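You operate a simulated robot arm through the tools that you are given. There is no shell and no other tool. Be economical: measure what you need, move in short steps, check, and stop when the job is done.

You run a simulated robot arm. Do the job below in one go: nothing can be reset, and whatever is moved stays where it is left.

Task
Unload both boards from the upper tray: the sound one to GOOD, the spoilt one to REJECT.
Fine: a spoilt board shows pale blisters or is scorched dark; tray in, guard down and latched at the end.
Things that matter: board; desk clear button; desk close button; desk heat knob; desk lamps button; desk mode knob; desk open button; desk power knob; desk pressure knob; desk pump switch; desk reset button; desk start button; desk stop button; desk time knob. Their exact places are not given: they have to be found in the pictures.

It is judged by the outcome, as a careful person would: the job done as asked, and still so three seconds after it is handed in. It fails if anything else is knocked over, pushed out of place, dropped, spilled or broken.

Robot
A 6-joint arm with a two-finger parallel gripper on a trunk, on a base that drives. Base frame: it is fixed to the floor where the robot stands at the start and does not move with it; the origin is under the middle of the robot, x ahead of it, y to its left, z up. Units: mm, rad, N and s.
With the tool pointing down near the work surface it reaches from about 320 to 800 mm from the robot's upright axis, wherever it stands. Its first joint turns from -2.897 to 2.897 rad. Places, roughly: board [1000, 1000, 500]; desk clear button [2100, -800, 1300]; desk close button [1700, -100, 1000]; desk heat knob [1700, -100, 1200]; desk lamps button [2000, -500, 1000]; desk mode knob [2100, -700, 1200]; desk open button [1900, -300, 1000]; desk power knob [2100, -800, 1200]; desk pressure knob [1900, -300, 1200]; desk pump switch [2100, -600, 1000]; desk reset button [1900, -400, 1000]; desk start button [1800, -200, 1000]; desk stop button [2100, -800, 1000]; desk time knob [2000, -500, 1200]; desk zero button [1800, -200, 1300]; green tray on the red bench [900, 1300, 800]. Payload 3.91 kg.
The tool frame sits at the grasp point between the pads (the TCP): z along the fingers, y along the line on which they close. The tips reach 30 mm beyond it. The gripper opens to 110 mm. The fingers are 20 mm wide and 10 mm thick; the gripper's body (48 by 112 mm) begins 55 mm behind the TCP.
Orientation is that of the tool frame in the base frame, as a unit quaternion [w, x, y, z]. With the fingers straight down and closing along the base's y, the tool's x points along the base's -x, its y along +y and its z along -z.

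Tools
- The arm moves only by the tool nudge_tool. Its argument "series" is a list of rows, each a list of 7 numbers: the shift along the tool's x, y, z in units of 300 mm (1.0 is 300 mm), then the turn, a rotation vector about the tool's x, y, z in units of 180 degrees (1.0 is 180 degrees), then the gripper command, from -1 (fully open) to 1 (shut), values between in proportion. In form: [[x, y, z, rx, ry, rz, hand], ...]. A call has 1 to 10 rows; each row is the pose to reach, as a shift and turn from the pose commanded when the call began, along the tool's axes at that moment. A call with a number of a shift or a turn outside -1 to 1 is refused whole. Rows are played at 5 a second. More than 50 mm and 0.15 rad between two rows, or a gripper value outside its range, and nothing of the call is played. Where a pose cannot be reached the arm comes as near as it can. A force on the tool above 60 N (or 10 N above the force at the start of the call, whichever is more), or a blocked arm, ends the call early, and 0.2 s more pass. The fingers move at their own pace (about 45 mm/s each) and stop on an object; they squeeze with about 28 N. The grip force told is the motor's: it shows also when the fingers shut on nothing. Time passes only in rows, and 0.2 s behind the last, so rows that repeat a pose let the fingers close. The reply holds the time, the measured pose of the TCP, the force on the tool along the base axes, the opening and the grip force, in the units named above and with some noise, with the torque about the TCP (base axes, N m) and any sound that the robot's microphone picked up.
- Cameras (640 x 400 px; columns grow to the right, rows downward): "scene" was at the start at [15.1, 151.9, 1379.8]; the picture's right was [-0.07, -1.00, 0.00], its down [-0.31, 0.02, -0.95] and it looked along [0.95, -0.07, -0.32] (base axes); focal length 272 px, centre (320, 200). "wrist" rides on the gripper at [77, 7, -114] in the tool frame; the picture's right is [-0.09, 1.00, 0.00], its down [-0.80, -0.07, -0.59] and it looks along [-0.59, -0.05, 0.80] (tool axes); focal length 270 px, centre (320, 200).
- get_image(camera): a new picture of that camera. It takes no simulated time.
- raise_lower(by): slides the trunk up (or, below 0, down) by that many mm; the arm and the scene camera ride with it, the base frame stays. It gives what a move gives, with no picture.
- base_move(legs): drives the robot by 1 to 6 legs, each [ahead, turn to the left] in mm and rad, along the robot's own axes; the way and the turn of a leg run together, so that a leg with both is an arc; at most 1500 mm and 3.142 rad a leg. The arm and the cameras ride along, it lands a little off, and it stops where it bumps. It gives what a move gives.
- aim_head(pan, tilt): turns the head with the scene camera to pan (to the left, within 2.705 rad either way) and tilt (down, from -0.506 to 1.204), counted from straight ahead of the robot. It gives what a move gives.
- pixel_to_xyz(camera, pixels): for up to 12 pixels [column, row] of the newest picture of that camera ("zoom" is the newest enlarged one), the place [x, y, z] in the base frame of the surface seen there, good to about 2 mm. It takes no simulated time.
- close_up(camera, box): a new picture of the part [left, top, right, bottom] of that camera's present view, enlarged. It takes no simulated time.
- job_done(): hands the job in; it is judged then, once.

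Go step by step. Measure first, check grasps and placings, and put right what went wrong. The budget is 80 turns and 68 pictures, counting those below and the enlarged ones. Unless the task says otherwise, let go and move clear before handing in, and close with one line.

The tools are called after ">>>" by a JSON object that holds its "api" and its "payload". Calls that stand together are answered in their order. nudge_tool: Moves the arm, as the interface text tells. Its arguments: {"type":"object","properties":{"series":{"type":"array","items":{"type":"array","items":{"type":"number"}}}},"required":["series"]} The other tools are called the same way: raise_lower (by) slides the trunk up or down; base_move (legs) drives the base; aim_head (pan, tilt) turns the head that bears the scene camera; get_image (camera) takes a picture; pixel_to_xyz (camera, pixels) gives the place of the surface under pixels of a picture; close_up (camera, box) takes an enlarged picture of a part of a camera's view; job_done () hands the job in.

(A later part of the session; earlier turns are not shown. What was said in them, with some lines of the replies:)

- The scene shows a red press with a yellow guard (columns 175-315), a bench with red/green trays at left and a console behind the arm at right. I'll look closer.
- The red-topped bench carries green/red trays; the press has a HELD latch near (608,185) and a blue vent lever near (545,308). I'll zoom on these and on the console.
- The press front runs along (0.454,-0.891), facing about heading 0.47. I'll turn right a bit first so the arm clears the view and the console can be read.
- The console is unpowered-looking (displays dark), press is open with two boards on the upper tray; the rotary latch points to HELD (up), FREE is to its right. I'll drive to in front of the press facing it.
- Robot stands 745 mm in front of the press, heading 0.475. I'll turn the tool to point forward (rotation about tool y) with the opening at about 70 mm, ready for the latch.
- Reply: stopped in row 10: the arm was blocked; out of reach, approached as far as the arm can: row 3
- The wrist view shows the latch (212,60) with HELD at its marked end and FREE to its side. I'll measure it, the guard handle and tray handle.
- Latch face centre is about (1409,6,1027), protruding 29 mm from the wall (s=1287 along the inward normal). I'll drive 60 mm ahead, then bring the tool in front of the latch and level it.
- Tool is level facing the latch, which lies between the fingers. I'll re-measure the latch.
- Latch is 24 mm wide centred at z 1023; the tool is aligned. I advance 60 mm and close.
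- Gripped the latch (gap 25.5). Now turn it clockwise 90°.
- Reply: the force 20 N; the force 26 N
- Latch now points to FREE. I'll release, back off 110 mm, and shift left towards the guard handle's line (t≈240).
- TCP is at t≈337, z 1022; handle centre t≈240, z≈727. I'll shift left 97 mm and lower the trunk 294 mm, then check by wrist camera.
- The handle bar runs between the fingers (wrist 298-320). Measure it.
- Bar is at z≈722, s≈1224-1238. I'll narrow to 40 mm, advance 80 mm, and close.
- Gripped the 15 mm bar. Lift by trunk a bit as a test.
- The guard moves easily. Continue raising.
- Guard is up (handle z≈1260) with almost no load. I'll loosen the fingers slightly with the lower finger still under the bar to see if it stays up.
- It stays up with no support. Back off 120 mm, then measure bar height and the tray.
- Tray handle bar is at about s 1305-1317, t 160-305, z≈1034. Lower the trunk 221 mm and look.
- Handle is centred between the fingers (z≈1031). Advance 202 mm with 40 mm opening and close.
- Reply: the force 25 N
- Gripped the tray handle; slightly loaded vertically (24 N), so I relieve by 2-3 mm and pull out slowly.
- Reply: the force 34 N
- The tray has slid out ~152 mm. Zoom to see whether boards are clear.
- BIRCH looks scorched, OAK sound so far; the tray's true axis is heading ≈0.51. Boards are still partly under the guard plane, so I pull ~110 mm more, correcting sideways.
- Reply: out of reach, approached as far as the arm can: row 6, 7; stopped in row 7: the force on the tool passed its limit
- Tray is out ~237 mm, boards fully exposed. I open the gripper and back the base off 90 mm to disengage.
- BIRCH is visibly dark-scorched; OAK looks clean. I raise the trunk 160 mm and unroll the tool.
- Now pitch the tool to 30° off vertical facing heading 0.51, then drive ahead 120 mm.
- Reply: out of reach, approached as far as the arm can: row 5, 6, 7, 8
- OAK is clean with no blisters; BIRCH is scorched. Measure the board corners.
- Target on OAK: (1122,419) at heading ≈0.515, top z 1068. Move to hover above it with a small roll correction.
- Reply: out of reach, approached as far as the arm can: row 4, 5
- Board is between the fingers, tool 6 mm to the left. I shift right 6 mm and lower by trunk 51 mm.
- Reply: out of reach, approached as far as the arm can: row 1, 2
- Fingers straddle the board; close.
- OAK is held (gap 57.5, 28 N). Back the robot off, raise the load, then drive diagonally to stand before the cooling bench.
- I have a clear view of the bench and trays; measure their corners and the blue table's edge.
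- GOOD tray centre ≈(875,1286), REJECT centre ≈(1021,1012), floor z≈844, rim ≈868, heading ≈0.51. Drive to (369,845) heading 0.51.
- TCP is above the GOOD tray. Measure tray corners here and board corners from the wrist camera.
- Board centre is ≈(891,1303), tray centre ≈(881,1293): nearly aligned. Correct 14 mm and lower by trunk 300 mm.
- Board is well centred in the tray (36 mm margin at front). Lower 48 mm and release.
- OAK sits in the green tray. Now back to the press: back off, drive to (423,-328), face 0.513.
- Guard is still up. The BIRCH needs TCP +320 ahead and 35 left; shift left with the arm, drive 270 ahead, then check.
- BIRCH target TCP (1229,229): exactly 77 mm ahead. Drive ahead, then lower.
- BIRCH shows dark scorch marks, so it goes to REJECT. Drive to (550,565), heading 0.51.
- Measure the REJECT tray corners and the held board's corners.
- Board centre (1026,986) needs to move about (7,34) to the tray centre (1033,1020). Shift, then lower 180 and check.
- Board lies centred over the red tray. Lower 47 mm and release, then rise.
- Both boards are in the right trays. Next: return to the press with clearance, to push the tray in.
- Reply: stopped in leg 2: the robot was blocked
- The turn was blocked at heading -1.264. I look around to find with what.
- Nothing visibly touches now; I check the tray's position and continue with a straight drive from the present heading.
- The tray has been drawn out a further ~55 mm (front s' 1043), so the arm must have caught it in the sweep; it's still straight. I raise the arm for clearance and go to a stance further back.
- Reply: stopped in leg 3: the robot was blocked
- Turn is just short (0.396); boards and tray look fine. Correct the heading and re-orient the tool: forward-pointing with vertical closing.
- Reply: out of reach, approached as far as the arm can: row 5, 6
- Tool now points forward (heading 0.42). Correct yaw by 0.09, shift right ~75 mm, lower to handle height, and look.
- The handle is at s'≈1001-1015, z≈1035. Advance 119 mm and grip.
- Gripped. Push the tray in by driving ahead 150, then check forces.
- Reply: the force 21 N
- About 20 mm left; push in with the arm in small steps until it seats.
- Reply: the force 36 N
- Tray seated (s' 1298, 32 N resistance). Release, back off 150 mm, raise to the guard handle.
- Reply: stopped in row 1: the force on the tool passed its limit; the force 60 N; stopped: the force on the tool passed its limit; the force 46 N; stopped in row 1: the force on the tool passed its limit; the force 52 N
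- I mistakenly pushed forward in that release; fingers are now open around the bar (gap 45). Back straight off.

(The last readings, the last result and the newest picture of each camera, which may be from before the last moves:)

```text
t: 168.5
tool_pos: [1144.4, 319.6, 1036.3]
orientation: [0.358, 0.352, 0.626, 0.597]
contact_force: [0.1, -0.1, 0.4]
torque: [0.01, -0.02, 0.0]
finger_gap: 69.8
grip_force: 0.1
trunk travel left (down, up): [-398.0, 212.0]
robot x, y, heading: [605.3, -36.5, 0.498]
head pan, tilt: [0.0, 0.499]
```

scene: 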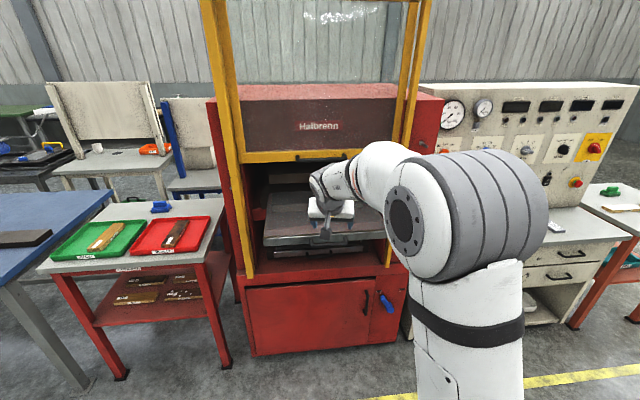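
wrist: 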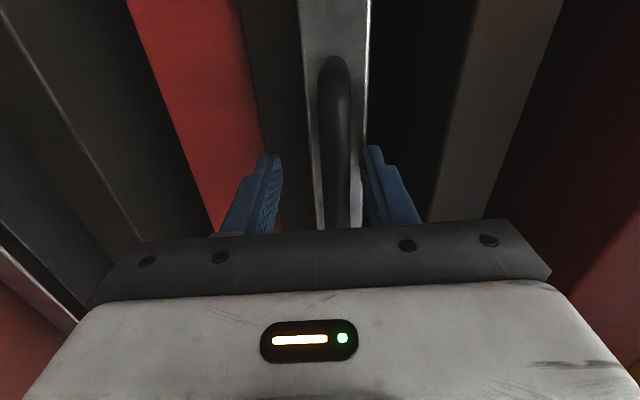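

Clear. Raise the trunk toward the guard handle and look.

>>> {"api": "raise_lower", "payload": {"by": 208}}

>>> {"api": "nudge_tool", "payload": {"series": [[0, 0.04, 0, 0, 0, 0, -0.27], [0, 0.04, 0, 0, 0, 0, -0.27]]}}

>>> {"api": "get_image", "payload": {"camera": "wrist"}}

>>> {"api": "pixel_to_xyz", "payload": {"camera": "wrist", "pixels": [[320, 120], [320, 90], [310, 120], [330, 120], [325, 100], [315, 100]]}}

>>> {"api": "get_image", "payload": {"camera": "scene"}}

```text
t: 170.7
tool_pos: [1144.6, 320.1, 1245.0]
orientation: [0.357, 0.353, 0.627, 0.596]
contact_force: [0.3, 0.8, -0.7]
torque: [-0.01, 0.0, 0.0]
finger_gap: 69.8
grip_force: 0.1
trunk travel left (down, up): [-606.0, 4.0]
robot x, y, heading: [605.8, -34.5, 0.498]
head pan, tilt: [0.0, 0.499]
```

```text
t: 171.3
tool_pos: [1144.6, 320.2, 1256.0]
orientation: [0.358, 0.353, 0.626, 0.596]
contact_force: [-0.2, -0.3, -0.1]
torque: [0.03, 0.02, 0.0]
finger_gap: 70.0
grip_force: 0.0
trunk travel left (down, up): [-606.0, 4.0]
robot x, y, heading: [608.1, -33.1, 0.499]
head pan, tilt: [0.0, 0.499]
```

```text
10 pictures are left
```

wrist: 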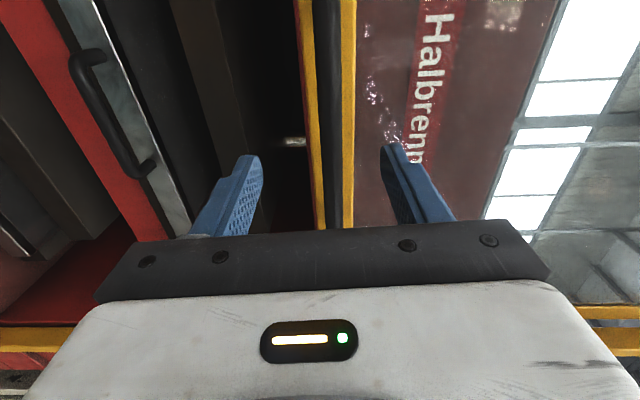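

```text
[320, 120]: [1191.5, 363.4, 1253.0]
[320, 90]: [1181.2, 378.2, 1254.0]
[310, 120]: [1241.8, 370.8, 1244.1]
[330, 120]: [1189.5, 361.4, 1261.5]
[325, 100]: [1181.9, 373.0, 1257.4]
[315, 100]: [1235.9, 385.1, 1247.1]
```

```text
9 pictures are left
```

scene: 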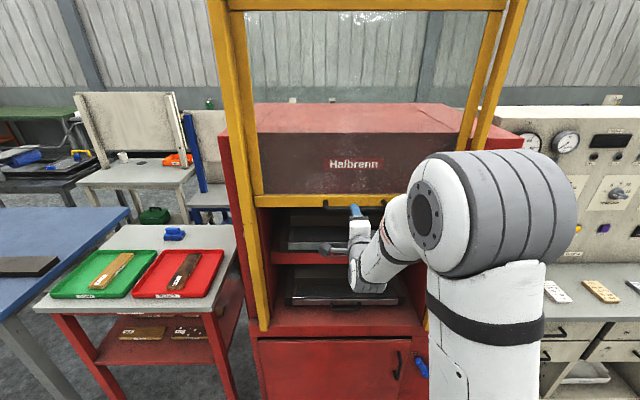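

Tray is in; guard bar is at z≈1258. Advance 54 mm and grip.

>>> {"api": "nudge_tool", "payload": {"series": [[0, 0.006, 0, 0, 0, 0, 0.27], [0, 0.006, 0.06, 0, 0, 0, 0.27], [0, 0.006, 0.12, 0, 0, 0, 0.27], [0, 0.006, 0.182, 0, 0, 0, 0.27], [0, 0.006, 0.182, 0, 0, 0, 1], [0, 0.006, 0.182, 0, 0, 0, 1], [0, 0.006, 0.182, 0, 0, 0, 1], [0, 0.006, 0.182, 0, 0, 0, 1]]}}

>>> {"api": "raise_lower", "payload": {"by": -250}}

```text
t: 173.1
tool_pos: [1192.9, 347.2, 1254.1]
orientation: [0.357, 0.353, 0.626, 0.597]
contact_force: [0.0, 0.9, 2.7]
torque: [0.87, 0.43, 0.15]
finger_gap: 16.0
grip_force: 45.2
trunk travel left (down, up): [-606.0, 4.0]
robot x, y, heading: [604.7, -36.8, 0.5]
head pan, tilt: [0.0, 0.499]
```

```text
t: 175.7
tool_pos: [1193.4, 346.6, 1004.0]
orientation: [0.358, 0.352, 0.626, 0.597]
contact_force: [0.0, 1.3, -0.1]
torque: [0.82, 0.38, 0.06]
finger_gap: 15.9
grip_force: 45.0
trunk travel left (down, up): [-356.0, 254.0]
robot x, y, heading: [606.1, -36.5, 0.503]
head pan, tilt: [0.0, 0.499]
```

Guard follows. Lower further 275 mm.

>>> {"api": "raise_lower", "payload": {"by": -275}}

>>> {"api": "raise_lower", "payload": {"by": -14}}

```text
t: 178.5
tool_pos: [1193.4, 346.7, 728.2]
orientation: [0.358, 0.354, 0.626, 0.596]
contact_force: [0.8, 1.2, 0.3]
torque: [0.85, 0.38, 0.04]
finger_gap: 15.9
grip_force: 45.2
trunk travel left (down, up): [-81.0, 529.0]
robot x, y, heading: [605.9, -37.2, 0.495]
head pan, tilt: [0.0, 0.499]
```

```text
t: 179.1
tool_pos: [1192.9, 346.0, 720.7]
orientation: [0.36, 0.35, 0.623, 0.599]
contact_force: [5.7, 5.5, 24.0]
torque: [0.97, 0.16, -0.04]
finger_gap: 16.2
grip_force: 45.0
trunk travel left (down, up): [-67.0, 543.0]
robot x, y, heading: [607.9, -31.4, 0.498]
head pan, tilt: [0.0, 0.499]
```

Guard seated (24 N at the original height). Release, back off, and go up to latch height.

>>> {"api": "nudge_tool", "payload": {"series": [[0, 0, 0, 0, 0, 0, 0.6], [0, 0, 0, 0, 0, 0, 0.3], [0, 0, 0, 0, 0, 0, 0.27], [0, 0, -0.13, 0, 0, 0, 0.27], [0, 0, -0.27, 0, 0, 0, 0.0], [0, 0, -0.4, 0, 0, 0, -0.27]]}}

>>> {"api": "raise_lower", "payload": {"by": 302}}

>>> {"api": "nudge_tool", "payload": {"series": [[-0.15, 0, 0, 0, 0, 0, -0.27], [-0.3, 0, 0, 0, 0, 0, -0.27], [-0.45, 0, 0, 0, 0, 0, -0.27], [-0.6, 0, 0, 0, 0, 0, -0.27], [-0.75, 0, 0, 0, 0, 0, -0.27], [-0.9, 0, 0, 0, 0, 0, -0.27]]}}

```text
t: 180.5
tool_pos: [1091.3, 288.5, 719.9]
orientation: [0.359, 0.352, 0.626, 0.596]
contact_force: [-0.5, 0.0, -0.2]
torque: [0.03, -0.04, 0.0]
finger_gap: 69.7
grip_force: 0.0
trunk travel left (down, up): [-67.0, 543.0]
robot x, y, heading: [607.9, -36.7, 0.5]
head pan, tilt: [0.0, 0.499]
```

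```text
t: 183.5
tool_pos: [1092.0, 290.4, 1021.0]
orientation: [0.358, 0.353, 0.626, 0.596]
contact_force: [0.8, 1.3, 0.0]
torque: [0.0, 0.01, 0.01]
finger_gap: 70.1
grip_force: 0.1
trunk travel left (down, up): [-369.0, 241.0]
robot x, y, heading: [603.0, -34.6, 0.501]
head pan, tilt: [0.0, 0.499]
```

```text
t: 184.9
tool_pos: [1227.1, 51.0, 1025.8]
orientation: [0.358, 0.352, 0.627, 0.596]
contact_force: [-0.7, 0.3, -0.5]
torque: [-0.01, 0.01, 0.01]
finger_gap: 69.8
grip_force: 0.0
trunk travel left (down, up): [-369.0, 241.0]
robot x, y, heading: [607.4, -34.9, 0.501]
head pan, tilt: [0.0, 0.499]
```

>>> {"api": "nudge_tool", "payload": {"series": [[-0.15, -0.005, 0, 0, 0, 0, -0.27], [-0.3, -0.01, 0.05, 0, 0, 0, -0.27], [-0.441, -0.014, 0.13, 0, 0, 0, -0.27], [-0.441, -0.014, 0.221, 0, 0, 0, -0.27], [-0.441, -0.014, 0.221, 0, 0, 0, -0.27]]}}

>>> {"api": "get_image", "payload": {"camera": "wrist"}}

>>> {"api": "pixel_to_xyz", "payload": {"camera": "wrist", "pixels": [[320, 60], [320, 100], [320, 140], [320, 180], [300, 120], [310, 120], [330, 120], [340, 120], [290, 120], [350, 120]]}}

```text
t: 186.1
tool_pos: [1349.8, -27.6, 1023.7]
orientation: [0.358, 0.352, 0.627, 0.596]
contact_force: [-0.1, -0.7, -0.5]
torque: [-0.01, 0.0, 0.01]
finger_gap: 69.8
grip_force: 0.0
trunk travel left (down, up): [-369.0, 241.0]
robot x, y, heading: [605.5, -38.0, 0.491]
head pan, tilt: [0.0, 0.499]
```

```text
8 pictures are left
```

wrist: 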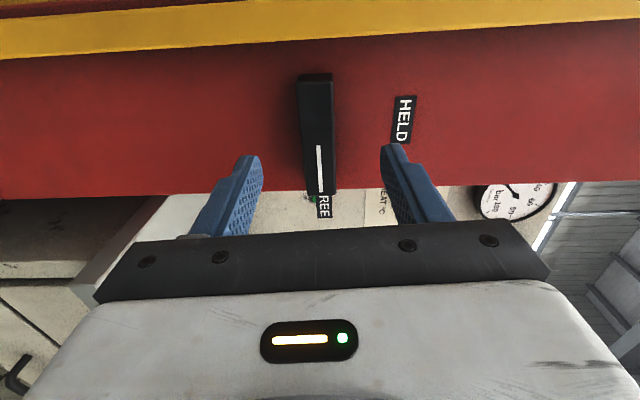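

```text
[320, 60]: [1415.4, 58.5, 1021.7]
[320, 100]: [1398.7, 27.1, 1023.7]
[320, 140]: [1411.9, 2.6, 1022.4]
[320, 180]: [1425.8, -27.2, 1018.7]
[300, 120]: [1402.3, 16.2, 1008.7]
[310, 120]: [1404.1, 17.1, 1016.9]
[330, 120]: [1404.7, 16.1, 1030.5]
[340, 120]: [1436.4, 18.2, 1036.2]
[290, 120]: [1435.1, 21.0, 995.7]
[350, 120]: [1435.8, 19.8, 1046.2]
```

Latch (horizontal, at FREE) lies centred between fingers at z≈1021. Advance 60 mm and close.

>>> {"api": "nudge_tool", "payload": {"series": [[-0.008, 0, 0.1, 0, 0, 0, -0.27], [-0.008, 0, 0.197, 0, 0, 0, -0.1], [-0.008, 0, 0.197, 0, 0, 0, 0.5], [-0.008, 0, 0.197, 0, 0, 0, 1], [-0.008, 0, 0.197, 0, 0, 0, 1], [-0.008, 0, 0.197, 0, 0, 0, 1], [-0.008, 0, 0.197, 0, 0, 0, 1]]}}

>>> {"api": "nudge_tool", "payload": {"series": [[0, 0, 0, 0, 0, -0.045, 1], [0, 0, 0, 0, 0, -0.09, 1], [0, 0, 0, 0, 0, -0.135, 1], [0, 0, 0, 0, 0, -0.18, 1], [0, 0, 0, 0, 0, -0.225, 1], [0, 0, 0, 0, 0, -0.27, 1], [0, 0, 0, 0, 0, -0.315, 1], [0, 0, 0, 0, 0, -0.36, 1], [0, 0, 0, 0, 0, -0.405, 1], [0, 0, 0, 0, 0, -0.45, 1]]}}

```text
t: 187.7
tool_pos: [1403.5, -0.3, 1020.1]
orientation: [0.357, 0.354, 0.627, 0.595]
contact_force: [-15.0, -3.1, -26.3]
torque: [0.28, -0.39, -0.62]
finger_gap: 25.5
grip_force: 44.4
trunk travel left (down, up): [-369.0, 241.0]
robot x, y, heading: [603.8, -32.8, 0.499]
head pan, tilt: [0.0, 0.499]
```

```text
t: 189.9
tool_pos: [1403.2, -1.7, 1019.9]
orientation: [0.657, -0.138, 0.707, 0.219]
contact_force: [0.7, -7.8, -28.7]
torque: [-0.53, 0.97, -0.86]
finger_gap: 24.9
grip_force: 44.7
trunk travel left (down, up): [-369.0, 241.0]
robot x, y, heading: [606.9, -35.6, 0.496]
head pan, tilt: [0.0, 0.499]
```

>>> {"api": "nudge_tool", "payload": {"series": [[0, 0, 0, 0, 0, -0.025, 1], [0, 0, 0, 0, 0, -0.05, 1], [0, 0, 0, 0, 0, -0.05, 1]]}}

>>> {"api": "get_image", "payload": {"camera": "wrist"}}

```text
t: 190.7
tool_pos: [1403.8, -1.3, 1020.1]
orientation: [0.673, -0.192, 0.694, 0.169]
contact_force: [2.4, -9.4, -27.7]
torque: [0.44, 1.16, -1.08]
finger_gap: 24.9
grip_force: 45.3
trunk travel left (down, up): [-369.0, 241.0]
robot x, y, heading: [608.2, -36.5, 0.498]
head pan, tilt: [0.0, 0.499]
```

```text
7 pictures are left
```

wrist: 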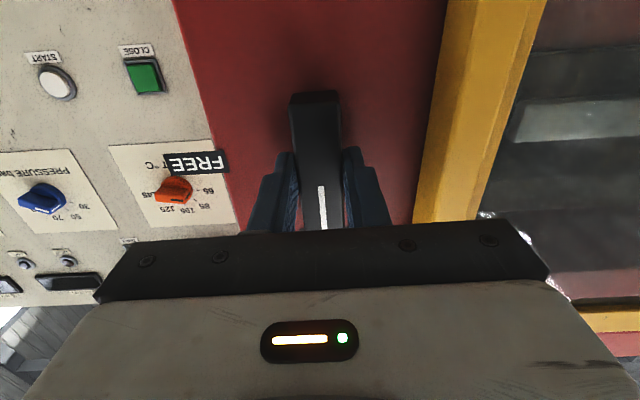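

Latch is vertical again (HELD). Release, back off, verify.

>>> {"api": "nudge_tool", "payload": {"series": [[0, 0, 0, 0, 0, 0, 0.4], [0, 0, 0, 0, 0, 0, 0], [0, 0, 0, 0, 0, 0, -0.27], [0, 0, -0.13, 0, 0, 0, -0.27], [0, 0, -0.27, 0, 0, 0, -0.27], [0, 0, -0.4, 0, 0, 0, -0.27]]}}

>>> {"api": "base_move", "payload": {"legs": [[-300, 0]]}}

>>> {"api": "get_image", "payload": {"camera": "wrist"}}

>>> {"api": "get_image", "payload": {"camera": "scene"}}

```text
t: 192.1
tool_pos: [1293.3, -60.1, 1029.0]
orientation: [0.675, -0.194, 0.692, 0.168]
contact_force: [0.0, 0.3, 0.1]
torque: [0.0, 0.02, 0.03]
finger_gap: 69.9
grip_force: 0.0
trunk travel left (down, up): [-369.0, 241.0]
robot x, y, heading: [608.2, -34.0, 0.498]
head pan, tilt: [0.0, 0.499]
```

```text
t: 194.1
tool_pos: [1033.3, -204.2, 1028.6]
orientation: [0.675, -0.193, 0.692, 0.167]
contact_force: [-0.6, -1.0, 0.2]
torque: [0.02, -0.01, 0.03]
finger_gap: 69.9
grip_force: 0.1
trunk travel left (down, up): [-369.0, 241.0]
robot x, y, heading: [347.8, -179.7, 0.501]
head pan, tilt: [0.0, 0.499]
```

```text
6 pictures are left
```

wrist: 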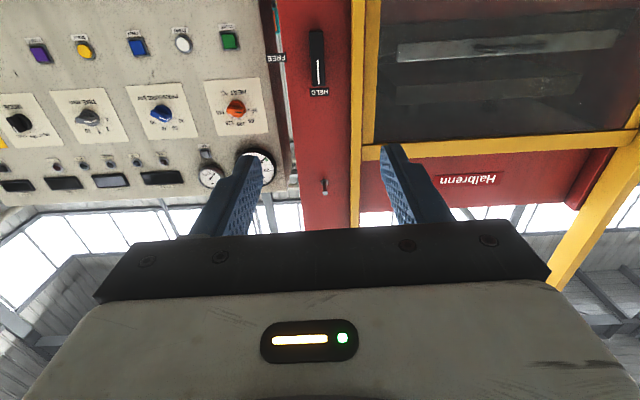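

```text
5 pictures are left
```

scene: 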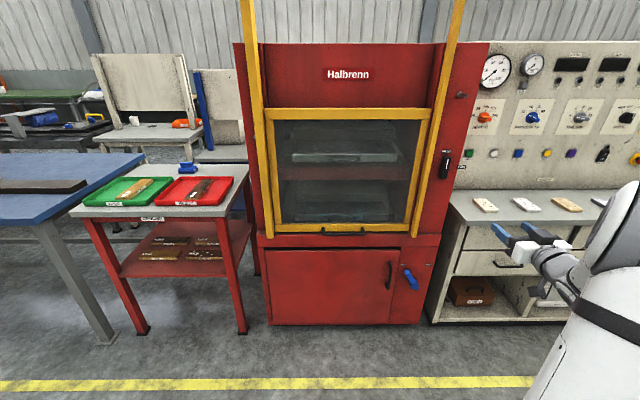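

Guard down, latch at HELD, boards in their trays. One last zoom to confirm.

>>> {"api": "close_up", "payload": {"camera": "scene", "box": [250, 90, 480, 245]}}

>>> {"api": "close_up", "payload": {"camera": "scene", "box": [60, 140, 260, 265]}}

```text
2.58 times, centred on (365, 168) of scene
```

zoom: 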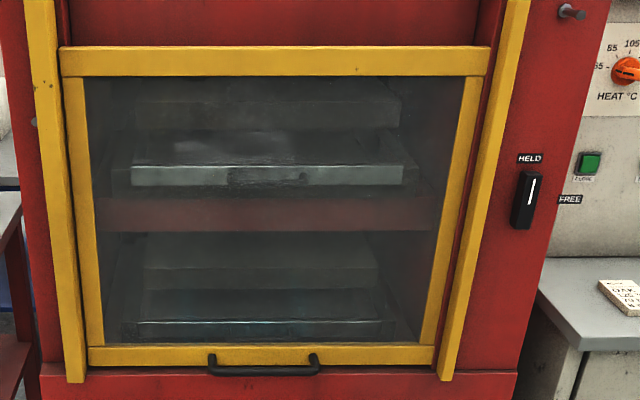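

```text
3.20 times, centred on (160, 202) of scene
```

zoom: 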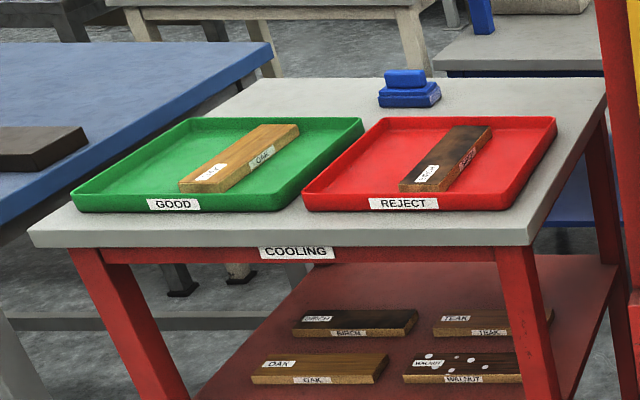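

Everything checks out: OAK is in GOOD, the scorched BIRCH is in REJECT, the tray is in, and the guard is down with the latch at HELD. Handing in.

>>> {"api": "job_done", "payload": {}}

```text
The job is handed in.
```

The job is handed in: the sound OAK board is in GOOD and the scorched BIRCH board is in REJECT, with the tray in and the guard down and latched. Along the way the arm seems to have caught the open tray and drawn it out about 55 mm further. I also pushed a little too hard on the tray while releasing it, but it was in place afterwards.
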